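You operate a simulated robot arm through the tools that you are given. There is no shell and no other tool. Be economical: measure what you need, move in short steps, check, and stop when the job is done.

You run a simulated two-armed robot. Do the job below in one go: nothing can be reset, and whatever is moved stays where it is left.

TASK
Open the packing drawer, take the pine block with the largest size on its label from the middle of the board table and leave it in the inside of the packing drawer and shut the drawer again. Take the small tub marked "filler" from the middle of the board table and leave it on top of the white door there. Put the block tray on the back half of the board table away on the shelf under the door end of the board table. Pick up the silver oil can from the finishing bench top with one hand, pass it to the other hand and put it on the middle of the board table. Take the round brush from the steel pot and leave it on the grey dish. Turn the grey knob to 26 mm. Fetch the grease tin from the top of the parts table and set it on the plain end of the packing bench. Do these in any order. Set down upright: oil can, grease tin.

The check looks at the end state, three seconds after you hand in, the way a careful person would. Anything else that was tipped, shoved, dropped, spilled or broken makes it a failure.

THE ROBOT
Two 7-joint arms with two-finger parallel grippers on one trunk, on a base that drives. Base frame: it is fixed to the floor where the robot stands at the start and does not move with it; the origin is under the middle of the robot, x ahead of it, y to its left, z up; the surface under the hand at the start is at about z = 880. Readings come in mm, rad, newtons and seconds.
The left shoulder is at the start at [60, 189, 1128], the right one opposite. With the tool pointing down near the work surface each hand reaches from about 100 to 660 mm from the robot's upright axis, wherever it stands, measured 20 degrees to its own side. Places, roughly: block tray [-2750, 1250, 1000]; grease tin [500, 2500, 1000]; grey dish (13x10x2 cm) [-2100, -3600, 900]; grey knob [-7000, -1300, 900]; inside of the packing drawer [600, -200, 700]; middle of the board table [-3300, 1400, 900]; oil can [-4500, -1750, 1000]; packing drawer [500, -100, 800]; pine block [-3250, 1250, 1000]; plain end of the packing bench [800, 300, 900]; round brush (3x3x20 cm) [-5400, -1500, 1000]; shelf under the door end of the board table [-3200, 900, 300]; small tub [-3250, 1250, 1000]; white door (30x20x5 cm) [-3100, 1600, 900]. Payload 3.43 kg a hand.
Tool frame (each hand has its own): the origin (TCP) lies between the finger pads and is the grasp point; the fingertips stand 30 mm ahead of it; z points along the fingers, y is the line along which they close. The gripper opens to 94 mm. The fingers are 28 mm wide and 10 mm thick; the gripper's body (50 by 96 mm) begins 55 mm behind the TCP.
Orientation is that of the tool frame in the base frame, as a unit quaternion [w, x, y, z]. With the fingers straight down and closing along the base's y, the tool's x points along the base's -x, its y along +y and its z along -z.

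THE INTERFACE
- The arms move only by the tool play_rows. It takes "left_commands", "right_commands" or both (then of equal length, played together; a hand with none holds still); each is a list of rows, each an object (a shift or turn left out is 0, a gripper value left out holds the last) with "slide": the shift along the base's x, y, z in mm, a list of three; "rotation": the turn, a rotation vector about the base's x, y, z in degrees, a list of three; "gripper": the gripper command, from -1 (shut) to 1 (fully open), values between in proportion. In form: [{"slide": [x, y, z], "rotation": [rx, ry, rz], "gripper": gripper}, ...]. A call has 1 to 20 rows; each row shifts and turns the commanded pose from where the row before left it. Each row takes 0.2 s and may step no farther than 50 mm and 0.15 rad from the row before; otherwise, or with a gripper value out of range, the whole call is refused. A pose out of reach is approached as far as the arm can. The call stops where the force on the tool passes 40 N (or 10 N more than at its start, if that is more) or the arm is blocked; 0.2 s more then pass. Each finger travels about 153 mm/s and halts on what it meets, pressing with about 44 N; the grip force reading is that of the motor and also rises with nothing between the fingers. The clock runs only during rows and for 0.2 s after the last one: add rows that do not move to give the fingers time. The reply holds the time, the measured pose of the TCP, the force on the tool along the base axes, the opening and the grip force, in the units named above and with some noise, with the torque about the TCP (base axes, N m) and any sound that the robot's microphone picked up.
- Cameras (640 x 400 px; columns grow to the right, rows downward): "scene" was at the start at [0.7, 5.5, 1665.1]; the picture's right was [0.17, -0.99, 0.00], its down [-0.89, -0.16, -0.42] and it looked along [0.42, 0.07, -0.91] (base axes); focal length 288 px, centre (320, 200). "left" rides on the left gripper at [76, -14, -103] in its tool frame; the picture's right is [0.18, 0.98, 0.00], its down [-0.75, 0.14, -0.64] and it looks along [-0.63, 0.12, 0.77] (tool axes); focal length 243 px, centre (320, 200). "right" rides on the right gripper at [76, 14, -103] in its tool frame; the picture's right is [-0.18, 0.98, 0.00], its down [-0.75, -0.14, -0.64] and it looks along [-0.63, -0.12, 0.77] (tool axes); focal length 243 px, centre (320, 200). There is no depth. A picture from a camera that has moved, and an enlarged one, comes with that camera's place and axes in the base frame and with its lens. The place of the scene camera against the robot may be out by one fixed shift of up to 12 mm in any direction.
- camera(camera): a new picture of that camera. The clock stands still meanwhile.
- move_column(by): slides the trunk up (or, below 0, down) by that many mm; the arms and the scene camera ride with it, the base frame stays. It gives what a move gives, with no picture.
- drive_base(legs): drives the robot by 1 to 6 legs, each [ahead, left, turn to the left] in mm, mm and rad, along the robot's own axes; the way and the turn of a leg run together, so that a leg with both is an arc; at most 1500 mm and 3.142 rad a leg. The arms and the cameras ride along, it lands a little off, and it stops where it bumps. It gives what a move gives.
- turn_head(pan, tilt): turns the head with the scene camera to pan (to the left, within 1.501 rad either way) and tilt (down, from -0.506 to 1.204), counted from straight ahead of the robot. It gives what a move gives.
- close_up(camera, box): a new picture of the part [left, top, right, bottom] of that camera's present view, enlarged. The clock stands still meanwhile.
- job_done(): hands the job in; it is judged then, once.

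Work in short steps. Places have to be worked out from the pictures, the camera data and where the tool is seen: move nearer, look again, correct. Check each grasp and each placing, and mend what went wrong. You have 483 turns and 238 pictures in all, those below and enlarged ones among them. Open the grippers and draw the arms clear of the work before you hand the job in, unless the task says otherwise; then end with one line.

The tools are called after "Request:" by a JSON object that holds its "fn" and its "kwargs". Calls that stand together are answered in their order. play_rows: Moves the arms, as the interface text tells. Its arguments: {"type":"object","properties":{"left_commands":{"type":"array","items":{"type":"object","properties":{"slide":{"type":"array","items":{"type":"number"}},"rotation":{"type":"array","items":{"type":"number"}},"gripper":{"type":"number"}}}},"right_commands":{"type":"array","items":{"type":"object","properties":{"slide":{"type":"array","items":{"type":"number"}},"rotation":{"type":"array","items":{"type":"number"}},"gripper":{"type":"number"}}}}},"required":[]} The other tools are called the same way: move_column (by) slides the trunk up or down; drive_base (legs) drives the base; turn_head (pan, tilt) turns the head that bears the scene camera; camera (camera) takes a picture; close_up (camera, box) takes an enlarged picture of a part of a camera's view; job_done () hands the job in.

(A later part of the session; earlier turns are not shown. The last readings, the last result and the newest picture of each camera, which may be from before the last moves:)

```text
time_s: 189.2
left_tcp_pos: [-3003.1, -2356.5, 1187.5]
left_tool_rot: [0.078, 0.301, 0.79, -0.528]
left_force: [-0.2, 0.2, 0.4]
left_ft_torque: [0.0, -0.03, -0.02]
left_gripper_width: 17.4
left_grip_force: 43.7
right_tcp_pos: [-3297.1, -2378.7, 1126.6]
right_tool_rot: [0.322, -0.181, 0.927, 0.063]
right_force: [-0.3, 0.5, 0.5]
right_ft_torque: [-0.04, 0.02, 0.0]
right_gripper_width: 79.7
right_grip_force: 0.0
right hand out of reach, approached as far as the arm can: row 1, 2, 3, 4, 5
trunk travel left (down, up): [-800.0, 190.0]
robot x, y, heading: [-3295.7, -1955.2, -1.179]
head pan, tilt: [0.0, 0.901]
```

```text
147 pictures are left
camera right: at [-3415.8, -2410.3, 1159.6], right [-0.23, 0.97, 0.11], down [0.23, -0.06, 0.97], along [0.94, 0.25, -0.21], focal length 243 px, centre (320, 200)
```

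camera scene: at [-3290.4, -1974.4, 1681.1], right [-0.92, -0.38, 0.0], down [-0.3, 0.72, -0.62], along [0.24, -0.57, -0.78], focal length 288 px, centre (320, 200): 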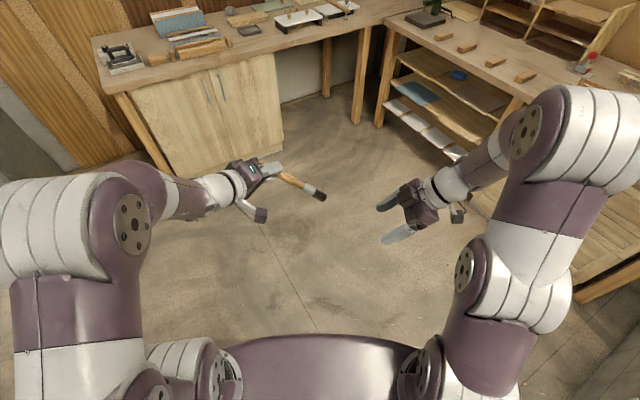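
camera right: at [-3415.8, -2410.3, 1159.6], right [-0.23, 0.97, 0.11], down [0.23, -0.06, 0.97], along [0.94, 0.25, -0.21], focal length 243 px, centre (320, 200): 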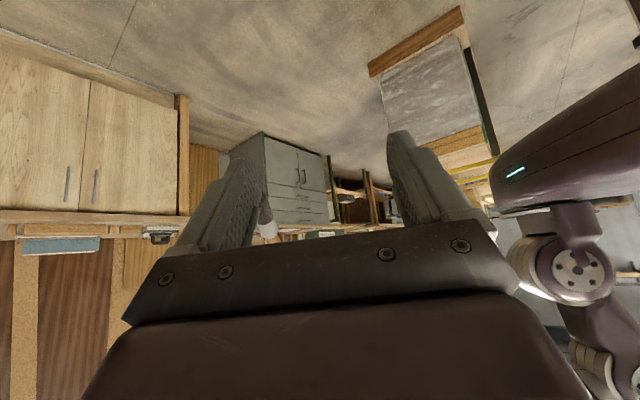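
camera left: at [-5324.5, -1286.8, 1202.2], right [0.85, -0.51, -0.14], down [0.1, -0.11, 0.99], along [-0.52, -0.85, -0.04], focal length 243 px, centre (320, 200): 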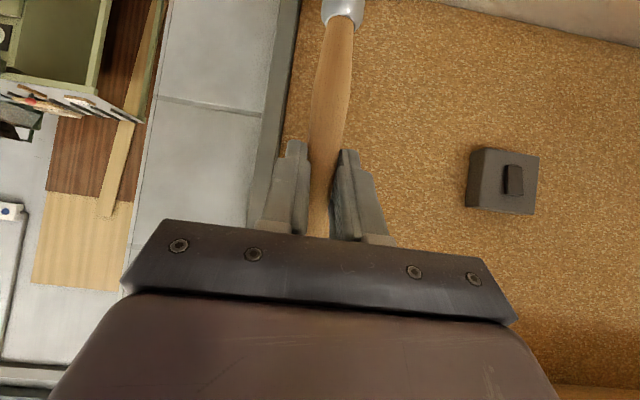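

The right hand is now tilted to suit. I move it to a pre-grasp point up-right of the brush shaft.

Request:
{"fn": "play_rows", "kwargs": {"right_commands": [{"slide": [10, 0, 40]}, {"slide": [25, 0, 40]}, {"slide": [40, -4, 15]}, {"slide": [40, -4, 7]}, {"slide": [40, -5, 0]}, {"slide": [38, -5, 0]}, {"slide": [0, 0, 0]}]}}

Request:
{"fn": "camera", "kwargs": {"camera": "right"}}

Request:
{"fn": "camera", "kwargs": {"camera": "scene"}}

```text
time_s: 190.8
left_tcp_pos: [-3003.5, -2357.5, 1187.3]
left_tool_rot: [0.079, 0.302, 0.79, -0.527]
left_force: [-0.2, -0.3, -0.3]
left_ft_torque: [0.01, -0.05, -0.04]
left_gripper_width: 17.1
left_grip_force: 44.1
right_tcp_pos: [-3084.3, -2372.4, 1186.7]
right_tool_rot: [0.323, -0.181, 0.927, 0.062]
right_force: [0.3, -0.7, -0.3]
right_ft_torque: [-0.02, 0.01, -0.01]
right_gripper_width: 80.0
right_grip_force: 0.1
right hand out of reach, approached as far as the arm can: row 1, 2
trunk travel left (down, up): [-800.0, 190.0]
robot x, y, heading: [-3298.4, -1957.9, -1.179]
head pan, tilt: [0.0, 0.901]
```

```text
146 pictures are left
camera right: at [-3203.3, -2405.0, 1219.2], right [-0.24, 0.97, 0.11], down [0.23, -0.06, 0.97], along [0.94, 0.26, -0.21], focal length 243 px, centre (320, 200)
```

right: 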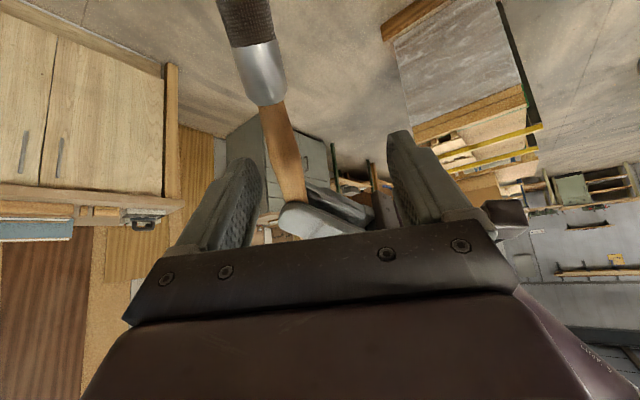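

```text
145 pictures are left
camera scene: at [-3291.9, -1974.8, 1681.1], right [-0.92, -0.38, 0.0], down [-0.3, 0.72, -0.62], along [0.24, -0.57, -0.78], focal length 288 px, centre (320, 200)
```

scene: 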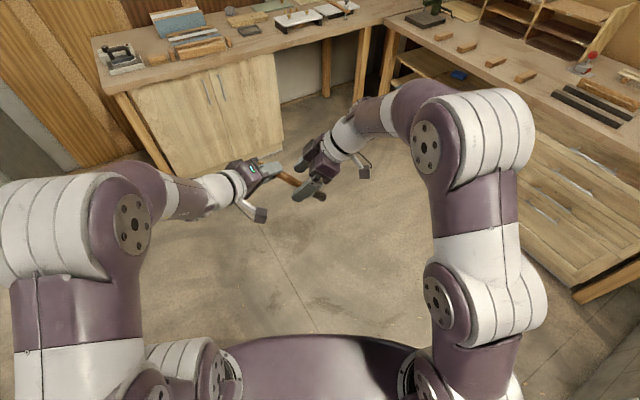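

The brush shaft appears slightly toward the far finger. I correct fore-aft by ~12 mm and advance to the shaft.

Request:
{"fn": "play_rows", "kwargs": {"right_commands": [{"slide": [6, -14, 0]}, {"slide": [12, 1, -12]}, {"slide": [12, 1, -12]}, {"slide": [11, 1, -12]}, {"slide": [0, 0, 0]}]}}

Request:
{"fn": "camera", "kwargs": {"camera": "right"}}

Request:
{"fn": "close_up", "kwargs": {"camera": "scene", "box": [220, 120, 380, 220]}}

```text
time_s: 192.0
left_tcp_pos: [-3003.7, -2357.2, 1188.3]
left_tool_rot: [0.077, 0.302, 0.79, -0.528]
left_force: [0.8, 0.2, 0.2]
left_ft_torque: [0.02, -0.07, 0.0]
left_gripper_width: 17.0
left_grip_force: 44.0
right_tcp_pos: [-3044.8, -2383.9, 1151.0]
right_tool_rot: [0.322, -0.181, 0.927, 0.062]
right_force: [0.1, 0.1, -0.9]
right_ft_torque: [0.03, 0.02, 0.0]
right_gripper_width: 80.1
right_grip_force: 0.0
trunk travel left (down, up): [-800.0, 190.0]
robot x, y, heading: [-3301.6, -1953.9, -1.179]
head pan, tilt: [0.0, 0.901]
```

```text
144 pictures are left
camera right: at [-3163.3, -2416.0, 1183.8], right [-0.24, 0.97, 0.11], down [0.23, -0.06, 0.97], along [0.94, 0.26, -0.21], focal length 243 px, centre (320, 200)
```

right: 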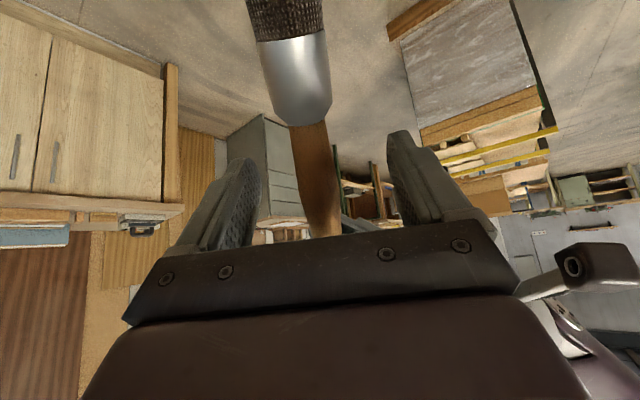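

```text
4.00 times, centred on (300, 170) of scene
camera zoom: at [-3291.4, -1974.8, 1681.1], right [-0.92, -0.38, 0.0], down [-0.3, 0.72, -0.62], along [0.24, -0.57, -0.78], focal length 1153 px, centre (400, 320)
```

zoom: 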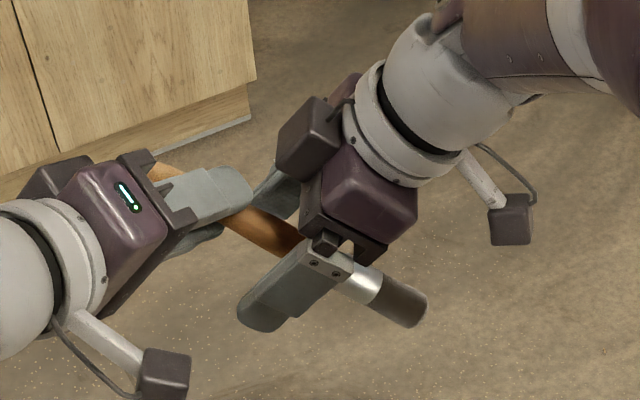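

The shaft is between the right pads at the TCP. I close the right, then open the left and withdraw it backward-left.

Request:
{"fn": "play_rows", "kwargs": {"right_commands": [{"gripper": -1}, {"gripper": -1}, {"gripper": -1}, {"gripper": -1}]}}

Request:
{"fn": "play_rows", "kwargs": {"left_commands": [{"gripper": 0}, {"gripper": 0}, {"gripper": 0.3}, {"slide": [6, 26, 13]}, {"slide": [6, 26, 13]}, {"slide": [6, 26, 13]}, {"slide": [25, 12, 5]}, {"slide": [30, 12, 0]}, {"slide": [30, 12, 0]}, {"slide": [0, 0, 0]}]}}

Request:
{"fn": "camera", "kwargs": {"camera": "scene"}}

```text
time_s: 193.0
left_tcp_pos: [-3005.2, -2356.8, 1187.7]
left_tool_rot: [0.076, 0.302, 0.79, -0.528]
left_force: [-8.3, 19.0, 6.9]
left_ft_torque: [0.08, 0.18, -0.28]
left_gripper_width: 17.2
left_grip_force: 44.3
right_tcp_pos: [-3043.7, -2384.7, 1152.1]
right_tool_rot: [0.322, -0.18, 0.927, 0.062]
right_force: [9.1, -19.6, -7.7]
right_ft_torque: [0.38, 0.41, -0.7]
right_gripper_width: 24.3
right_grip_force: 43.8
trunk travel left (down, up): [-800.0, 190.0]
robot x, y, heading: [-3298.3, -1951.8, -1.177]
head pan, tilt: [0.0, 0.901]
```

```text
time_s: 195.2
left_tcp_pos: [-2934.4, -2266.0, 1224.1]
left_tool_rot: [0.081, 0.3, 0.794, -0.523]
left_force: [0.4, 0.0, -1.0]
left_ft_torque: [0.02, 0.01, 0.03]
left_gripper_width: 61.1
left_grip_force: 0.1
left hand out of reach, approached as far as the arm can: row 8, 9
right_tcp_pos: [-3043.4, -2383.7, 1151.0]
right_tool_rot: [0.322, -0.181, 0.927, 0.063]
right_force: [1.0, -0.2, 0.0]
right_ft_torque: [0.01, -0.01, 0.0]
right_gripper_width: 23.8
right_grip_force: 44.1
trunk travel left (down, up): [-800.0, 190.0]
robot x, y, heading: [-3298.9, -1959.6, -1.179]
head pan, tilt: [0.0, 0.901]
```

```text
142 pictures are left
camera scene: at [-3290.2, -1975.2, 1681.1], right [-0.92, -0.38, 0.0], down [-0.3, 0.72, -0.62], along [0.24, -0.57, -0.78], focal length 288 px, centre (320, 200)
```

scene: 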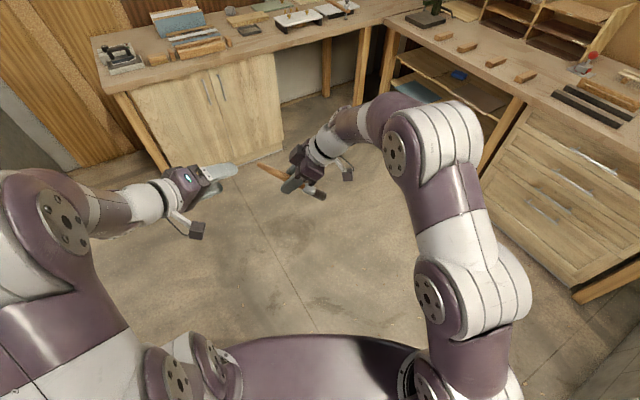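

Brush is in the right hand. I level it (rotate −38°) while moving right, and bring the left arm back to a plain pose.

Request:
{"fn": "play_rows", "kwargs": {"left_commands": [{"slide": [0, 0, 0], "rotation": [2.8, -6.9, 0]}, {"slide": [0, 0, 0], "rotation": [2.8, -6.9, 0]}, {"rotation": [2.8, -6.9, 0]}, {"rotation": [2.8, -6.9, 0]}, {"rotation": [2.8, -6.9, 0]}, {"rotation": [2.8, -6.9, 0]}, {"rotation": [2.8, -6.9, 0]}, {"rotation": [7.7, 3.2, 0]}, {"rotation": [7.7, 3.2, 0]}, {"rotation": [7.7, 3.2, 0]}, {"rotation": [7.7, 3.2, 0]}, {"rotation": [7.7, 3.2, 0]}, {"rotation": [7.7, 3.2, 0]}, {"slide": [0, 0, 0]}], "right_commands": [{"slide": [-20, -8, 8], "rotation": [-2.9, 7.0, 0]}, {"slide": [-20, -8, 8], "rotation": [-2.9, 7.0, 0]}, {"slide": [-20, -8, 8], "rotation": [-2.9, 7.0, 0]}, {"slide": [-20, -8, 0], "rotation": [-2.9, 7.0, 0]}, {"slide": [-20, -8, 0], "rotation": [-2.8, 7.1, 0]}, {"slide": [0, 0, 0]}, {"slide": [0, 0, 0]}, {"slide": [0, 0, 0]}, {"slide": [0, 0, 0]}, {"slide": [0, 0, 0]}, {"slide": [0, 0, 0]}, {"slide": [0, 0, 0]}, {"slide": [0, 0, 0]}, {"slide": [0, 0, 0]}]}}

Request:
{"fn": "camera", "kwargs": {"camera": "scene"}}

Request:
{"fn": "camera", "kwargs": {"camera": "right"}}

```text
time_s: 198.2
left_tcp_pos: [-2941.4, -2261.9, 1208.9]
left_tool_rot: [0.017, 0.55, 0.835, -0.008]
left_force: [-0.5, 0.4, -0.1]
left_ft_torque: [-0.01, 0.02, 0.0]
left_gripper_width: 61.3
left_grip_force: 0.2
left hand out of reach, approached as far as the arm can: row 8, 9, 13
right_tcp_pos: [-3156.6, -2408.1, 1151.5]
right_tool_rot: [0.004, -0.193, 0.981, -0.001]
right_force: [0.0, 0.8, -0.2]
right_ft_torque: [0.02, 0.01, -0.01]
right_gripper_width: 24.0
right_grip_force: 44.1
right hand out of reach, approached as far as the arm can: row 3, 4, 5
trunk travel left (down, up): [-800.0, 190.0]
robot x, y, heading: [-3296.1, -1958.1, -1.178]
head pan, tilt: [0.0, 0.901]
```

```text
141 pictures are left
camera scene: at [-3291.3, -1974.3, 1681.1], right [-0.92, -0.38, 0.0], down [-0.3, 0.72, -0.62], along [0.24, -0.57, -0.78], focal length 288 px, centre (320, 200)
```

scene: 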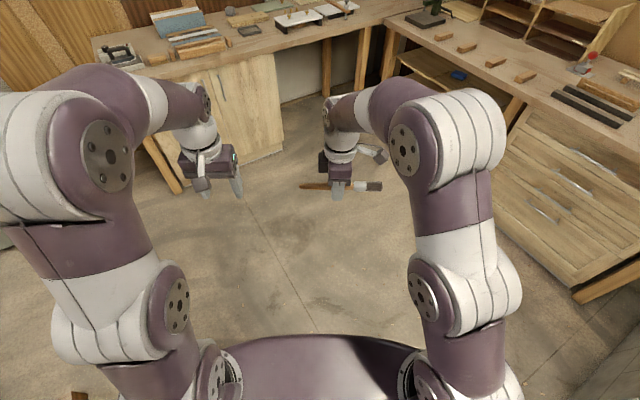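

```text
140 pictures are left
camera right: at [-3232.7, -2422.9, 1252.5], right [-0.2, 0.98, 0.0], down [0.75, 0.15, 0.65], along [0.63, 0.13, -0.76], focal length 243 px, centre (320, 200)
```

right: 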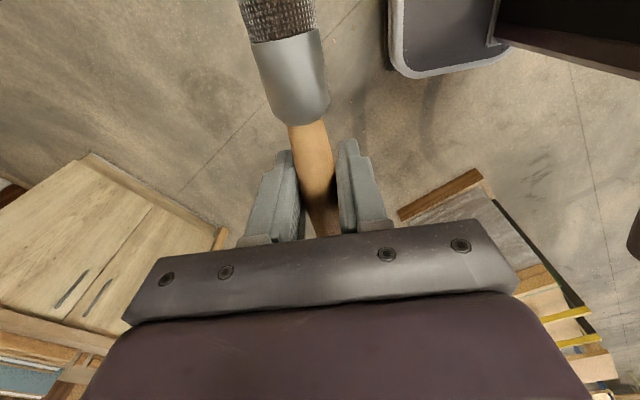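

The brush is level along my left-right axis. I drive up toward the dish bench and face it squarely.

Request:
{"fn": "drive_base", "kwargs": {"legs": [[1051, -54, 0], [0, 0, 0.535]]}}

Request:
{"fn": "turn_head", "kwargs": {"pan": 0, "tilt": 0.7}}

Request:
{"fn": "camera", "kwargs": {"camera": "scene"}}

```text
time_s: 205.1
left_tcp_pos: [-2475.5, -3032.5, 1207.7]
left_tool_rot: [0.019, 0.306, 0.952, -0.004]
left_force: [0.1, 0.2, 0.1]
left_ft_torque: [-0.01, -0.01, -0.01]
left_gripper_width: 61.1
left_grip_force: 0.1
right_tcp_pos: [-2583.8, -3268.3, 1150.5]
right_tool_rot: [0.003, -0.448, 0.894, 0.001]
right_force: [-0.9, -0.2, 0.1]
right_ft_torque: [-0.01, 0.01, 0.03]
right_gripper_width: 24.0
right_grip_force: 43.9
trunk travel left (down, up): [-800.0, 190.0]
robot x, y, heading: [-2936.9, -2951.9, -0.631]
head pan, tilt: [0.0, 0.901]
```

```text
time_s: 205.9
left_tcp_pos: [-2475.0, -3032.4, 1207.5]
left_tool_rot: [0.019, 0.306, 0.952, -0.004]
left_force: [-0.1, 0.7, -0.3]
left_ft_torque: [0.02, 0.0, -0.03]
left_gripper_width: 61.2
left_grip_force: 0.1
right_tcp_pos: [-2582.8, -3268.8, 1150.7]
right_tool_rot: [0.003, -0.449, 0.893, 0.001]
right_force: [0.1, -0.9, -0.4]
right_ft_torque: [0.01, -0.01, 0.02]
right_gripper_width: 23.8
right_grip_force: 44.6
trunk travel left (down, up): [-800.0, 190.0]
robot x, y, heading: [-2942.9, -2951.4, -0.636]
head pan, tilt: [0.0, 0.7]
```

```text
139 pictures are left
camera scene: at [-2918.1, -2973.4, 1697.2], right [-0.59, -0.8, 0.0], down [-0.52, 0.38, -0.76], along [0.61, -0.45, -0.64], focal length 288 px, centre (320, 200)
```

scene: 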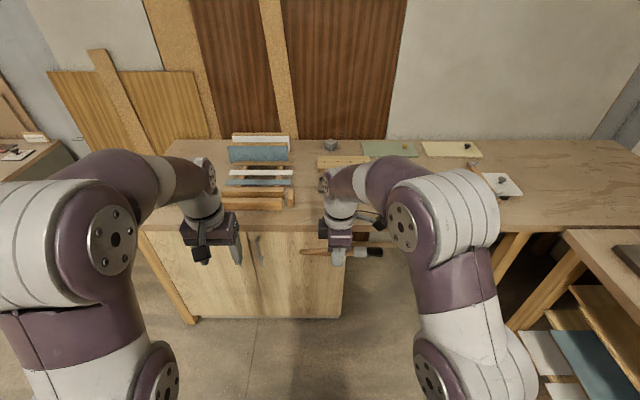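

The dish is hidden by the arm. I move 420 mm closer and look down with the wrist and head cameras.

Request:
{"fn": "drive_base", "kwargs": {"legs": [[420, 0, 0]]}}

Request:
{"fn": "turn_head", "kwargs": {"pan": -0.3, "tilt": 0.9}}

Request:
{"fn": "camera", "kwargs": {"camera": "scene"}}

Request:
{"fn": "camera", "kwargs": {"camera": "left"}}

```text
time_s: 208.4
left_tcp_pos: [-2143.5, -3277.9, 1209.1]
left_tool_rot: [0.019, 0.306, 0.952, -0.004]
left_force: [0.3, 0.8, -0.1]
left_ft_torque: [0.02, 0.01, -0.01]
left_gripper_width: 61.1
left_grip_force: 0.0
right_tcp_pos: [-2252.2, -3513.1, 1151.5]
right_tool_rot: [0.003, -0.447, 0.894, 0.0]
right_force: [0.0, -0.5, 0.3]
right_ft_torque: [0.05, 0.0, 0.01]
right_gripper_width: 23.8
right_grip_force: 43.4
trunk travel left (down, up): [-800.0, 190.0]
robot x, y, heading: [-2606.6, -3201.5, -0.631]
head pan, tilt: [0.0, 0.7]
```

```text
time_s: 209.2
left_tcp_pos: [-2143.1, -3279.3, 1208.5]
left_tool_rot: [0.019, 0.306, 0.952, -0.004]
left_force: [0.0, 0.0, -0.5]
left_ft_torque: [0.04, 0.0, -0.02]
left_gripper_width: 61.1
left_grip_force: 0.0
right_tcp_pos: [-2253.0, -3514.4, 1151.3]
right_tool_rot: [0.004, -0.448, 0.894, 0.001]
right_force: [-0.5, -0.1, -1.1]
right_ft_torque: [0.03, 0.02, 0.0]
right_gripper_width: 23.5
right_grip_force: 43.9
trunk travel left (down, up): [-800.0, 190.0]
robot x, y, heading: [-2610.1, -3196.7, -0.635]
head pan, tilt: [-0.3, 0.901]
```

```text
138 pictures are left
camera scene: at [-2609.8, -3229.4, 1681.1], right [-0.81, -0.59, 0.0], down [-0.46, 0.63, -0.62], along [0.37, -0.5, -0.78], focal length 288 px, centre (320, 200)
```

scene: 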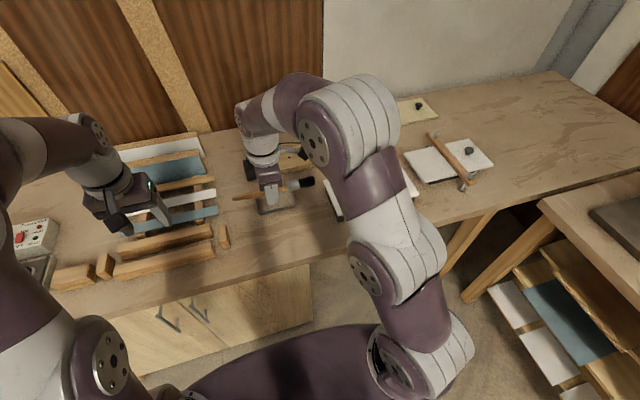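

```text
137 pictures are left
camera left: at [-2218.6, -3243.2, 1306.9], right [0.42, 0.91, 0.0], down [0.67, -0.31, 0.67], along [0.61, -0.29, -0.74], focal length 243 px, centre (320, 200)
```

left: 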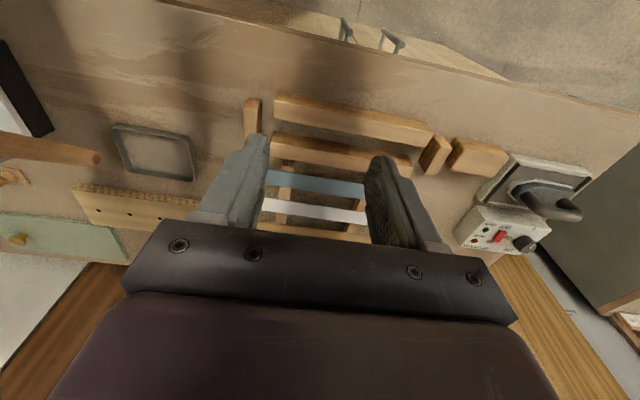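

Dish centre ≈[-2130,-3624]. I advance the base 60 mm, then bring the brush over it with the head end inside the dish and the handle over its left rim.

Request:
{"fn": "drive_base", "kwargs": {"legs": [[60, 0, 0]]}}

Request:
{"fn": "camera", "kwargs": {"camera": "left"}}

```text
time_s: 210.2
left_tcp_pos: [-2097.3, -3311.8, 1209.9]
left_tool_rot: [0.021, 0.305, 0.952, -0.004]
left_force: [-0.5, 0.0, 0.2]
left_ft_torque: [0.01, -0.02, 0.02]
left_gripper_width: 61.0
left_grip_force: 0.1
right_tcp_pos: [-2206.4, -3548.2, 1152.1]
right_tool_rot: [0.005, -0.448, 0.894, 0.0]
right_force: [-0.1, 0.1, -0.2]
right_ft_torque: [-0.02, -0.04, -0.04]
right_gripper_width: 23.7
right_grip_force: 44.1
trunk travel left (down, up): [-800.0, 190.0]
robot x, y, heading: [-2556.7, -3236.2, -0.637]
head pan, tilt: [-0.3, 0.901]
```

```text
136 pictures are left
camera left: at [-2173.7, -3277.0, 1308.1], right [0.42, 0.91, 0.0], down [0.67, -0.31, 0.67], along [0.61, -0.29, -0.74], focal length 243 px, centre (320, 200)
```

left: 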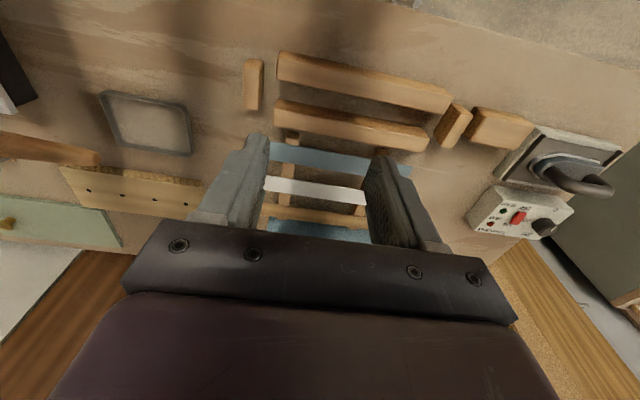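

Dish confirmed at [-2131,-3627]. I move the brush over it and down to z≈965.

Request:
{"fn": "play_rows", "kwargs": {"right_commands": [{"slide": [23, -14, -20]}, {"slide": [23, -14, -30]}, {"slide": [23, -14, -45]}, {"slide": [23, -14, -45]}, {"slide": [0, 0, -40]}, {"slide": [0, 0, 0]}]}}

Request:
{"fn": "camera", "kwargs": {"camera": "right"}}

Request:
{"fn": "camera", "kwargs": {"camera": "left"}}

```text
refused: row 3 steps farther than a row can; nothing moved
```

```text
135 pictures are left
camera right: at [-2264.8, -3600.0, 1253.7], right [-0.68, 0.74, 0.0], down [0.56, 0.52, 0.65], along [0.48, 0.44, -0.76], focal length 243 px, centre (320, 200)
```

right: 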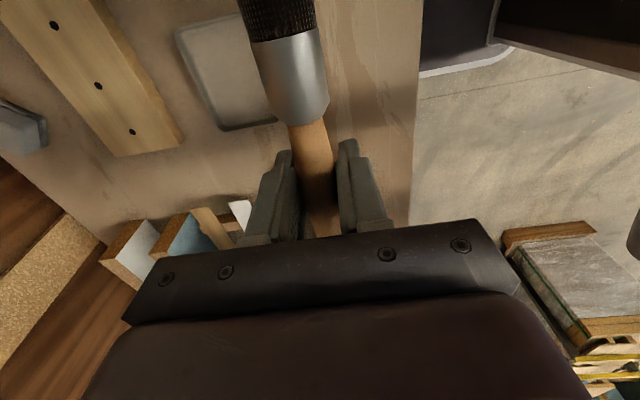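

```text
134 pictures are left
camera left: at [-2173.7, -3277.0, 1308.1], right [0.42, 0.91, 0.0], down [0.67, -0.31, 0.67], along [0.61, -0.29, -0.74], focal length 243 px, centre (320, 200)
```

left: 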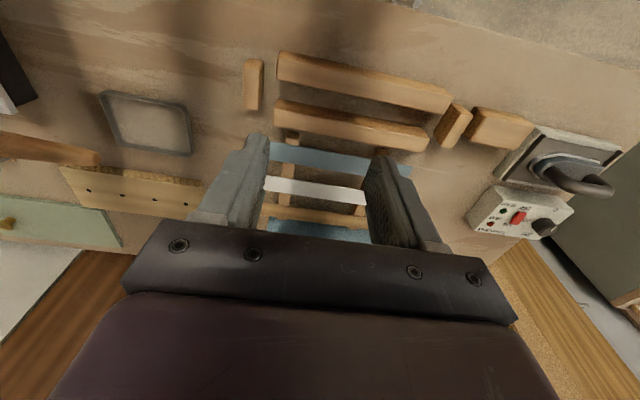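

I redo the move with smaller steps; note the fingertips reach 30 mm below the shaft, so I stop at about z=945.

Request:
{"fn": "play_rows", "kwargs": {"right_commands": [{"slide": [23, -14, -20]}, {"slide": [23, -14, -30]}, {"slide": [23, -14, -38]}, {"slide": [23, -14, -38]}, {"slide": [0, 0, -40]}, {"slide": [0, 0, -20]}, {"slide": [0, 0, 0]}]}}

Request:
{"fn": "camera", "kwargs": {"camera": "right"}}

Request:
{"fn": "camera", "kwargs": {"camera": "left"}}

```text
time_s: 211.8
left_tcp_pos: [-2096.4, -3313.2, 1208.6]
left_tool_rot: [0.019, 0.307, 0.952, -0.004]
left_force: [-0.1, 0.3, -0.3]
left_ft_torque: [-0.01, 0.02, 0.01]
left_gripper_width: 60.8
left_grip_force: 0.1
right_tcp_pos: [-2116.5, -3605.5, 963.1]
right_tool_rot: [0.003, -0.448, 0.894, 0.0]
right_force: [0.1, 0.6, -1.4]
right_ft_torque: [0.01, 0.01, -0.01]
right_gripper_width: 23.8
right_grip_force: 43.7
right hand out of reach, approached as far as the arm can: row 4
trunk travel left (down, up): [-800.0, 190.0]
robot x, y, heading: [-2561.7, -3233.5, -0.638]
head pan, tilt: [-0.3, 0.901]
```

```text
133 pictures are left
camera right: at [-2175.1, -3657.2, 1065.2], right [-0.68, 0.74, 0.0], down [0.56, 0.52, 0.65], along [0.48, 0.44, -0.76], focal length 243 px, centre (320, 200)
```

right: 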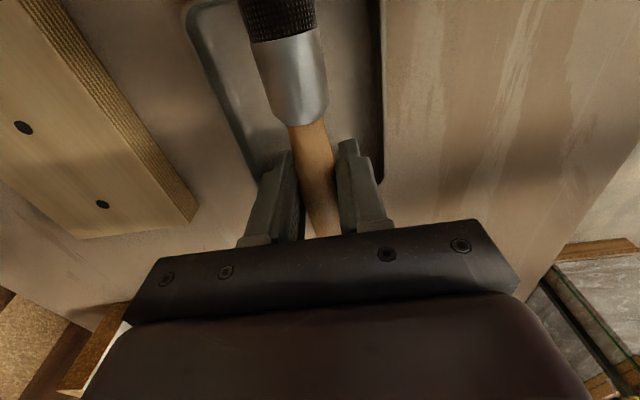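

```text
132 pictures are left
camera left: at [-2171.3, -3278.7, 1307.2], right [0.42, 0.91, 0.0], down [0.67, -0.31, 0.67], along [0.61, -0.29, -0.74], focal length 243 px, centre (320, 200)
```

left: 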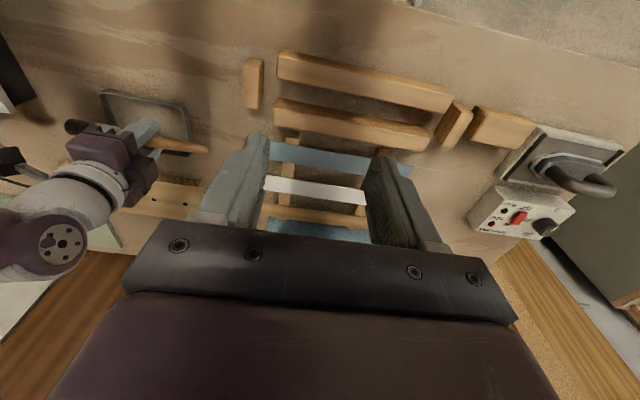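

The brush head still sticks past the dish; I shift 28 mm left so the head is inside, then lower.

Request:
{"fn": "play_rows", "kwargs": {"right_commands": [{"slide": [8, 11, 0]}, {"slide": [9, 12, 0]}, {"slide": [0, 0, -8]}, {"slide": [0, 0, -6]}, {"slide": [0, 0, -5]}, {"slide": [0, 0, 0]}]}}

Request:
{"fn": "camera", "kwargs": {"camera": "right"}}

Request:
{"fn": "close_up", "kwargs": {"camera": "left", "box": [40, 70, 240, 195]}}

```text
time_s: 213.2
left_tcp_pos: [-2098.6, -3313.1, 1209.9]
left_tool_rot: [0.021, 0.306, 0.952, -0.003]
left_force: [0.5, 0.1, 0.5]
left_ft_torque: [0.02, 0.01, 0.04]
left_gripper_width: 61.2
left_grip_force: 0.0
right_tcp_pos: [-2102.3, -3581.4, 949.1]
right_tool_rot: [0.007, -0.448, 0.894, -0.003]
right_force: [0.3, -6.3, 33.0]
right_ft_torque: [0.46, 0.14, -0.02]
right_gripper_width: 23.9
right_grip_force: 43.3
trunk travel left (down, up): [-800.0, 190.0]
robot x, y, heading: [-2560.4, -3238.3, -0.639]
head pan, tilt: [-0.3, 0.901]
```

```text
131 pictures are left
camera right: at [-2159.5, -3633.1, 1050.4], right [-0.68, 0.74, -0.01], down [0.55, 0.52, 0.65], along [0.49, 0.43, -0.76], focal length 243 px, centre (320, 200)
```

right: 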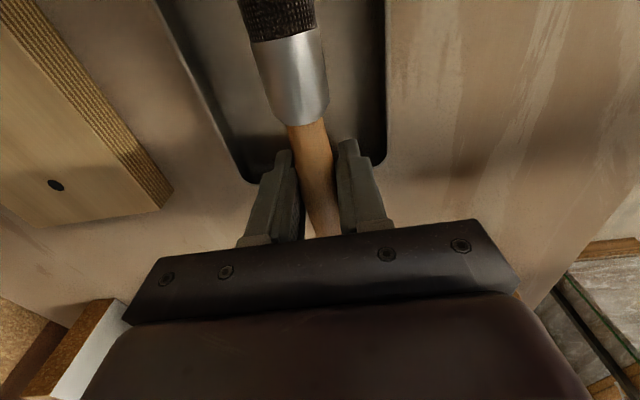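

```text
3.20 times, centred on (140, 132) of left
camera zoom: at [-2174.2, -3277.7, 1308.6], right [0.42, 0.91, 0.0], down [0.67, -0.31, 0.67], along [0.61, -0.29, -0.74], focal length 776 px, centre (896, 416)
```

zoom: 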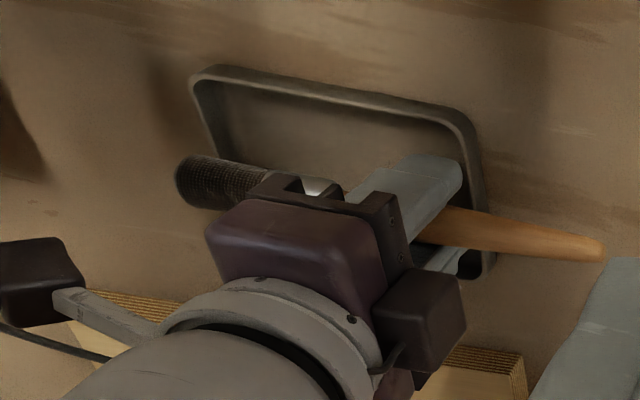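

The tips touched the dish's left rim. I lift, move 17 mm right so the fingers go inside the dish, and lower until the brush bears on both side rims.

Request:
{"fn": "play_rows", "kwargs": {"right_commands": [{"slide": [0, 0, 6]}, {"slide": [-10, -14, 0]}, {"slide": [0, 0, -5]}, {"slide": [0, 0, -5]}, {"slide": [0, 0, -4]}, {"slide": [0, 0, -2]}, {"slide": [0, 0, 0]}]}}

Request:
{"fn": "close_up", "kwargs": {"camera": "left", "box": [40, 70, 240, 195]}}

```text
time_s: 214.2
left_tcp_pos: [-2096.9, -3311.9, 1209.7]
left_tool_rot: [0.02, 0.306, 0.952, -0.004]
left_force: [1.0, -0.5, 0.1]
left_ft_torque: [0.05, 0.02, -0.01]
left_gripper_width: 61.1
left_grip_force: 0.1
right_tcp_pos: [-2108.5, -3595.9, 949.4]
right_tool_rot: [0.007, -0.447, 0.894, -0.003]
right_force: [-7.3, 8.4, 29.7]
right_ft_torque: [0.91, 0.39, 0.08]
right_gripper_width: 23.7
right_grip_force: 43.9
trunk travel left (down, up): [-800.0, 190.0]
robot x, y, heading: [-2563.3, -3233.3, -0.632]
head pan, tilt: [-0.3, 0.901]
stopped in row 4 (right hand): the force on the tool passed its limit at 48 N (the readings are from after the stop); the commanded pose is now the measured one
```

```text
3.20 times, centred on (140, 132) of left
camera zoom: at [-2173.4, -3277.4, 1307.7], right [0.42, 0.91, 0.0], down [0.67, -0.31, 0.67], along [0.61, -0.29, -0.74], focal length 776 px, centre (896, 416)
```

zoom: 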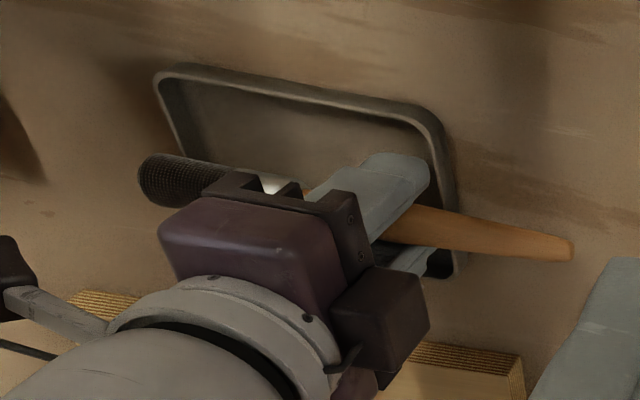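

The dish slid along with the fingertips (still on its rim). I lift properly, shift 22 mm right, and look before lowering.

Request:
{"fn": "play_rows", "kwargs": {"right_commands": [{"slide": [0, 0, 10]}, {"slide": [0, 0, 10]}, {"slide": [-13, -18, 0]}, {"slide": [0, 0, 0]}]}}

Request:
{"fn": "camera", "kwargs": {"camera": "right"}}

Request:
{"fn": "camera", "kwargs": {"camera": "left"}}

```text
time_s: 215.2
left_tcp_pos: [-2095.4, -3313.8, 1208.2]
left_tool_rot: [0.019, 0.307, 0.951, -0.005]
left_force: [-0.2, -0.1, 0.6]
left_ft_torque: [-0.04, -0.02, 0.0]
left_gripper_width: 61.0
left_grip_force: 0.0
right_tcp_pos: [-2121.5, -3612.2, 965.7]
right_tool_rot: [0.005, -0.448, 0.894, -0.001]
right_force: [0.6, -0.4, -0.6]
right_ft_torque: [0.01, -0.03, -0.01]
right_gripper_width: 23.7
right_grip_force: 43.8
trunk travel left (down, up): [-800.0, 190.0]
robot x, y, heading: [-2562.5, -3234.9, -0.64]
head pan, tilt: [-0.3, 0.901]
```

```text
128 pictures are left
camera right: at [-2178.4, -3664.1, 1066.5], right [-0.68, 0.74, 0.0], down [0.56, 0.52, 0.65], along [0.48, 0.44, -0.76], focal length 243 px, centre (320, 200)
```

right: 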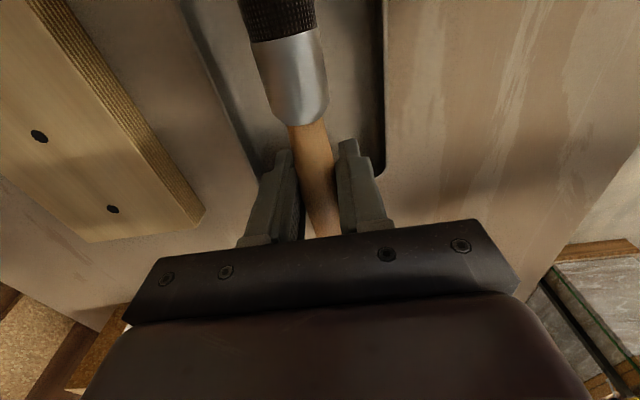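

```text
127 pictures are left
camera left: at [-2170.7, -3278.4, 1306.9], right [0.42, 0.91, 0.0], down [0.67, -0.31, 0.67], along [0.61, -0.29, -0.74], focal length 243 px, centre (320, 200)
```

left: 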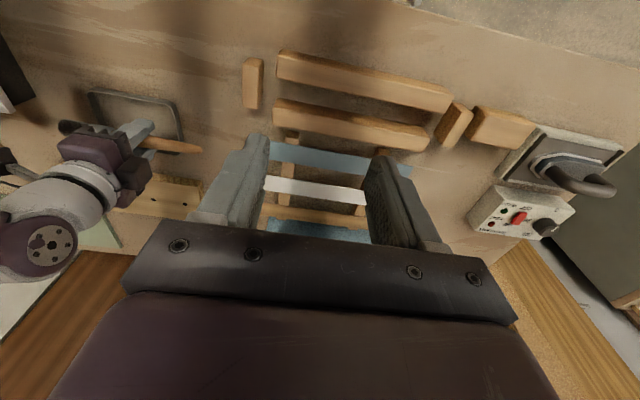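

The fingers are now ~36 mm inside the left rim but close to the front rim; I shift 12 mm ahead and lower to z≈940.

Request:
{"fn": "play_rows", "kwargs": {"right_commands": [{"slide": [10, -7, 0]}, {"slide": [0, 0, -8]}, {"slide": [0, 0, -8]}, {"slide": [0, 0, -5]}, {"slide": [0, 0, -4]}, {"slide": [0, 0, 0]}]}}

Request:
{"fn": "camera", "kwargs": {"camera": "right"}}

Request:
{"fn": "close_up", "kwargs": {"camera": "left", "box": [40, 70, 240, 195]}}

```text
time_s: 216.6
left_tcp_pos: [-2096.4, -3313.5, 1208.9]
left_tool_rot: [0.019, 0.307, 0.952, -0.004]
left_force: [-0.4, -0.3, -0.1]
left_ft_torque: [0.01, 0.03, 0.01]
left_gripper_width: 61.0
left_grip_force: 0.0
right_tcp_pos: [-2111.6, -3620.5, 940.5]
right_tool_rot: [0.005, -0.447, 0.894, -0.002]
right_force: [-0.6, 0.1, -0.2]
right_ft_torque: [0.0, -0.02, -0.02]
right_gripper_width: 23.8
right_grip_force: 44.1
trunk travel left (down, up): [-800.0, 190.0]
robot x, y, heading: [-2560.5, -3234.5, -0.639]
head pan, tilt: [-0.3, 0.901]
```

```text
126 pictures are left
camera right: at [-2169.3, -3672.2, 1041.1], right [-0.68, 0.74, 0.0], down [0.56, 0.52, 0.65], along [0.48, 0.44, -0.76], focal length 243 px, centre (320, 200)
```

right: 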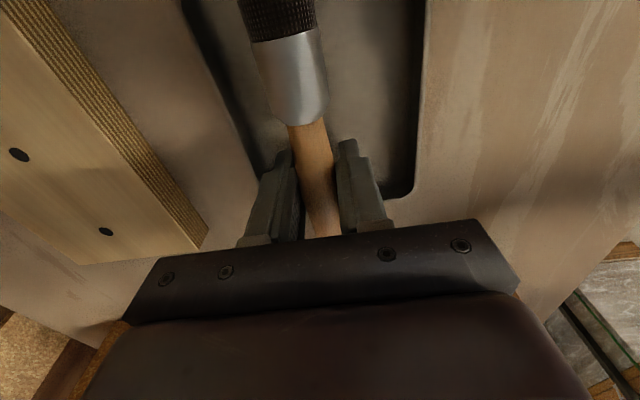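

```text
3.20 times, centred on (140, 132) of left
camera zoom: at [-2171.2, -3278.6, 1307.1], right [0.42, 0.91, 0.0], down [0.67, -0.31, 0.67], along [0.61, -0.29, -0.74], focal length 776 px, centre (896, 416)
```

zoom: 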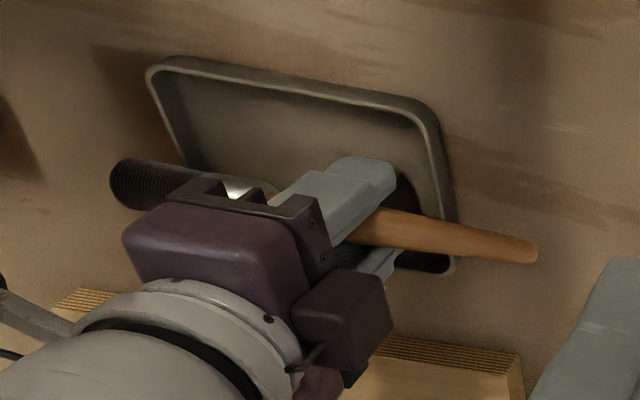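

Nearly centred; I nudge 5 mm back and lower a few mm more until touching.

Request:
{"fn": "play_rows", "kwargs": {"right_commands": [{"slide": [-4, 3, 0]}, {"slide": [0, 0, -3]}, {"slide": [0, 0, -2]}, {"slide": [0, 0, 0]}]}}

```text
time_s: 217.6
left_tcp_pos: [-2097.4, -3312.5, 1208.8]
left_tool_rot: [0.019, 0.307, 0.952, -0.004]
left_force: [-0.6, -0.6, -0.1]
left_ft_torque: [-0.02, -0.04, 0.01]
left_gripper_width: 61.0
left_grip_force: 0.1
right_tcp_pos: [-2116.3, -3618.1, 935.2]
right_tool_rot: [0.006, -0.448, 0.894, -0.001]
right_force: [-0.1, 0.5, -0.6]
right_ft_torque: [0.02, -0.02, 0.02]
right_gripper_width: 24.0
right_grip_force: 43.8
trunk travel left (down, up): [-800.0, 190.0]
robot x, y, heading: [-2558.2, -3234.6, -0.642]
head pan, tilt: [-0.3, 0.901]
```

Request:
{"fn": "play_rows", "kwargs": {"right_commands": [{"slide": [0, 0, -1.5]}, {"slide": [0, 0, -1.5]}, {"slide": [0, 0, -1]}, {"slide": [0, 0, 0]}]}}

```text
time_s: 218.6
left_tcp_pos: [-2097.2, -3312.3, 1209.6]
left_tool_rot: [0.019, 0.307, 0.952, -0.004]
left_force: [-0.8, 0.3, -0.1]
left_ft_torque: [-0.03, 0.04, 0.01]
left_gripper_width: 61.1
left_grip_force: 0.0
right_tcp_pos: [-2116.1, -3617.5, 932.7]
right_tool_rot: [0.007, -0.447, 0.895, -0.003]
right_force: [2.0, -3.6, 17.2]
right_ft_torque: [-0.12, 0.29, 0.07]
right_gripper_width: 23.6
right_grip_force: 43.8
trunk travel left (down, up): [-800.0, 190.0]
robot x, y, heading: [-2560.9, -3234.1, -0.638]
head pan, tilt: [-0.3, 0.901]
```

Contact now. I relax by 1 mm, open gently to ~40 mm, and rise straight up.

Request:
{"fn": "play_rows", "kwargs": {"right_commands": [{"slide": [0, 0, 1.5]}, {"gripper": -0.3}, {"gripper": -0.2}, {"gripper": -0.2}, {"slide": [0, 0, 5]}, {"slide": [0, 0, 10]}, {"slide": [0, 0, 25]}, {"slide": [0, 0, 40]}, {"slide": [0, 0, 40]}, {"slide": [0, 0, 0]}]}}

Request:
{"fn": "camera", "kwargs": {"camera": "right"}}

Request:
{"fn": "close_up", "kwargs": {"camera": "left", "box": [40, 70, 240, 195]}}

```text
time_s: 220.8
left_tcp_pos: [-2095.0, -3313.4, 1210.1]
left_tool_rot: [0.019, 0.306, 0.952, -0.005]
left_force: [0.0, 0.4, 0.2]
left_ft_torque: [0.01, 0.02, -0.03]
left_gripper_width: 61.1
left_grip_force: 0.0
right_tcp_pos: [-2128.3, -3611.4, 1045.9]
right_tool_rot: [0.005, -0.448, 0.894, -0.002]
right_force: [0.3, 0.3, 0.1]
right_ft_torque: [-0.02, 0.03, -0.01]
right_gripper_width: 37.6
right_grip_force: 0.1
right hand out of reach, approached as far as the arm can: row 9
trunk travel left (down, up): [-800.0, 190.0]
robot x, y, heading: [-2559.4, -3236.1, -0.641]
head pan, tilt: [-0.3, 0.901]
```

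```text
124 pictures are left
camera right: at [-2187.2, -3663.0, 1147.4], right [-0.68, 0.74, 0.0], down [0.56, 0.52, 0.65], along [0.48, 0.44, -0.76], focal length 243 px, centre (320, 200)
```

right: 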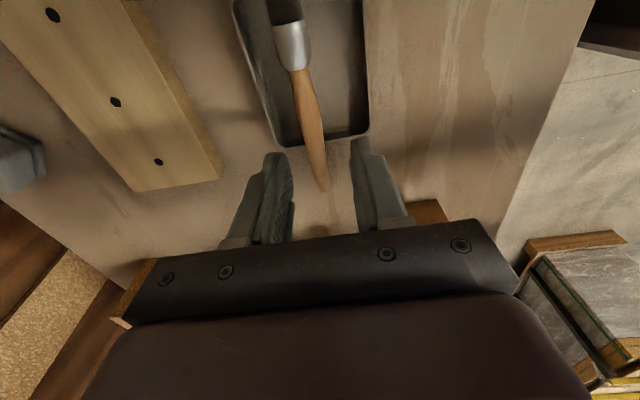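

```text
3.20 times, centred on (140, 132) of left
camera zoom: at [-2170.8, -3278.8, 1306.9], right [0.42, 0.91, 0.0], down [0.67, -0.31, 0.67], along [0.61, -0.29, -0.74], focal length 776 px, centre (896, 416)
```

zoom: 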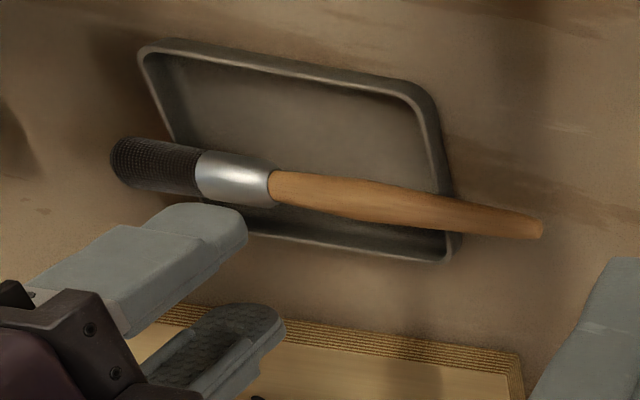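

The brush rests across the dish. I retract the right arm and restore its yaw, then back away and drive to the finishing bench.

Request:
{"fn": "play_rows", "kwargs": {"right_commands": [{"slide": [-20, 15, 30]}, {"slide": [-20, 15, 20]}, {"slide": [-20, 15, 0], "rotation": [0, 0, -8.2]}, {"slide": [-20, 15, 0], "rotation": [0, 0, -8.2]}, {"slide": [-20, 15, 0], "rotation": [0, 0, -8.2]}, {"rotation": [0, 0, -8.2]}, {"rotation": [0, 0, -8.2]}, {"rotation": [0, 0, -8.2]}, {"rotation": [0, 0, -8.2]}, {"rotation": [0, 0, -8.2]}, {"rotation": [0, 0, -8.2]}, {"rotation": [0, 0, -8.2]}, {"rotation": [0, 0, -8.2]}, {"slide": [0, 0, 0]}]}}

Request:
{"fn": "drive_base", "kwargs": {"legs": [[-600, 0, 0], [0, 0, 2.587], [1500, 0, 0], [562, 0, 0], [0, 0, 2.122]]}}

Request:
{"fn": "turn_head", "kwargs": {"pan": 0, "tilt": 0.7}}

Request:
{"fn": "camera", "kwargs": {"camera": "scene"}}

```text
time_s: 223.8
left_tcp_pos: [-2096.4, -3312.8, 1209.4]
left_tool_rot: [0.019, 0.307, 0.952, -0.003]
left_force: [-0.7, 0.2, 0.2]
left_ft_torque: [-0.01, 0.0, 0.02]
left_gripper_width: 61.1
left_grip_force: 0.1
right_tcp_pos: [-2229.3, -3536.6, 1095.3]
right_tool_rot: [0.003, 0.318, 0.948, -0.004]
right_force: [0.2, 0.3, 0.9]
right_ft_torque: [0.01, 0.0, 0.01]
right_gripper_width: 37.8
right_grip_force: 0.0
trunk travel left (down, up): [-800.0, 190.0]
robot x, y, heading: [-2560.4, -3237.4, -0.64]
head pan, tilt: [-0.3, 0.901]
```

```text
time_s: 248.0
left_tcp_pos: [-3827.5, -1370.0, 1208.4]
left_tool_rot: [0.009, 0.911, 0.411, -0.016]
left_force: [-0.7, 0.2, -0.2]
left_ft_torque: [0.01, 0.0, 0.0]
left_gripper_width: 61.2
left_grip_force: 0.0
right_tcp_pos: [-4037.4, -1215.3, 1094.5]
right_tool_rot: [-0.002, 0.916, 0.402, -0.005]
right_force: [-0.5, -0.1, -0.6]
right_ft_torque: [0.01, 0.01, 0.01]
right_gripper_width: 37.8
right_grip_force: 0.0
trunk travel left (down, up): [-800.0, 190.0]
robot x, y, heading: [-3701.2, -920.8, -2.311]
head pan, tilt: [-0.3, 0.901]
```

```text
time_s: 248.8
left_tcp_pos: [-3827.6, -1370.6, 1209.3]
left_tool_rot: [0.01, 0.911, 0.411, -0.017]
left_force: [-0.2, -0.2, 0.2]
left_ft_torque: [-0.02, 0.0, -0.02]
left_gripper_width: 61.3
left_grip_force: 0.0
right_tcp_pos: [-4036.8, -1216.7, 1096.3]
right_tool_rot: [-0.002, 0.916, 0.402, -0.005]
right_force: [0.0, -0.2, -0.3]
right_ft_torque: [0.0, 0.01, 0.01]
right_gripper_width: 37.5
right_grip_force: 0.1
trunk travel left (down, up): [-800.0, 190.0]
robot x, y, heading: [-3704.2, -915.1, -2.306]
head pan, tilt: [0.0, 0.7]
```

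```text
122 pictures are left
camera scene: at [-3719.3, -940.7, 1697.2], right [-0.74, 0.67, 0.0], down [0.43, 0.48, -0.76], along [-0.51, -0.57, -0.64], focal length 288 px, centre (320, 200)
```

scene: 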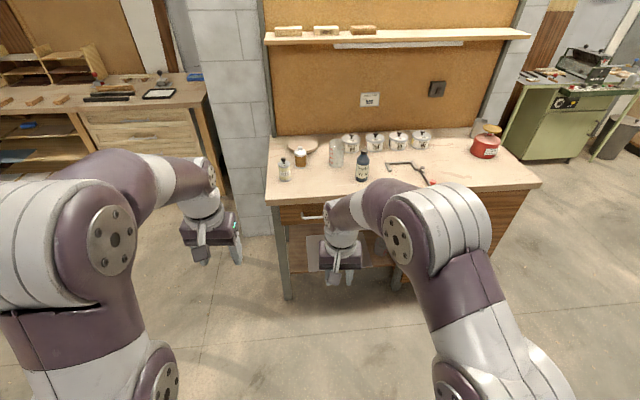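

The oil can is at about [-4460,-1908], with F10 slightly nearer-left. I drive close to the bench.

Request:
{"fn": "drive_base", "kwargs": {"legs": [[0, 0, 0.092], [480, 70, 0]]}}

Request:
{"fn": "turn_head", "kwargs": {"pan": 0, "tilt": 0.9}}

Request:
{"fn": "camera", "kwargs": {"camera": "scene"}}

Request:
{"fn": "camera", "kwargs": {"camera": "left"}}

```text
time_s: 252.2
left_tcp_pos: [-4021.5, -1807.0, 1208.6]
left_tool_rot: [0.01, 0.891, 0.453, -0.017]
left_force: [1.0, 0.4, -0.8]
left_ft_torque: [0.02, 0.01, 0.01]
left_gripper_width: 61.3
left_grip_force: 0.1
right_tcp_pos: [-4245.1, -1672.7, 1095.7]
right_tool_rot: [-0.002, 0.896, 0.443, -0.005]
right_force: [0.2, 1.4, 1.3]
right_ft_torque: [0.03, -0.03, 0.02]
right_gripper_width: 37.7
right_grip_force: 0.1
trunk travel left (down, up): [-800.0, 190.0]
robot x, y, heading: [-3937.6, -1345.5, -2.211]
head pan, tilt: [0.0, 0.7]
```

```text
time_s: 252.9
left_tcp_pos: [-4022.2, -1807.5, 1208.6]
left_tool_rot: [0.011, 0.891, 0.453, -0.017]
left_force: [0.1, -0.4, 0.4]
left_ft_torque: [0.0, -0.01, 0.01]
left_gripper_width: 61.1
left_grip_force: 0.0
right_tcp_pos: [-4245.1, -1672.3, 1095.6]
right_tool_rot: [-0.002, 0.897, 0.443, -0.005]
right_force: [-0.5, 0.8, 0.6]
right_ft_torque: [0.01, 0.03, 0.0]
right_gripper_width: 37.8
right_grip_force: 0.1
trunk travel left (down, up): [-800.0, 190.0]
robot x, y, heading: [-3939.4, -1341.0, -2.219]
head pan, tilt: [0.0, 0.901]
```

```text
121 pictures are left
camera scene: at [-3948.1, -1362.7, 1681.1], right [-0.8, 0.6, 0.0], down [0.47, 0.63, -0.62], along [-0.37, -0.5, -0.78], focal length 288 px, centre (320, 200)
```

scene: 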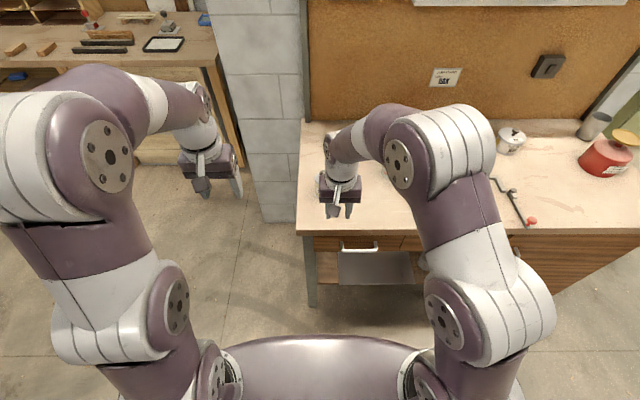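

```text
120 pictures are left
camera left: at [-3988.4, -1734.6, 1307.0], right [0.9, -0.43, 0.0], down [-0.32, -0.67, 0.67], along [-0.29, -0.6, -0.74], focal length 243 px, centre (320, 200)
```

left: 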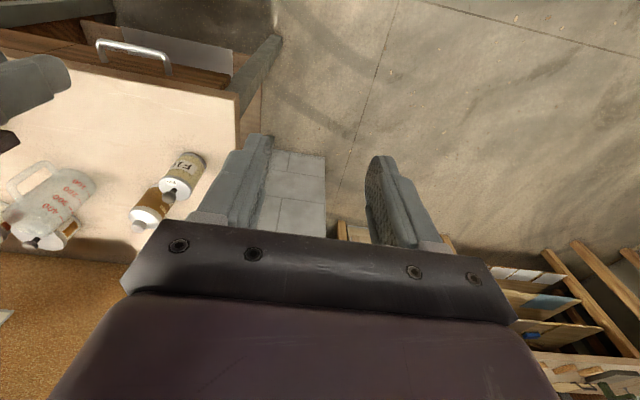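

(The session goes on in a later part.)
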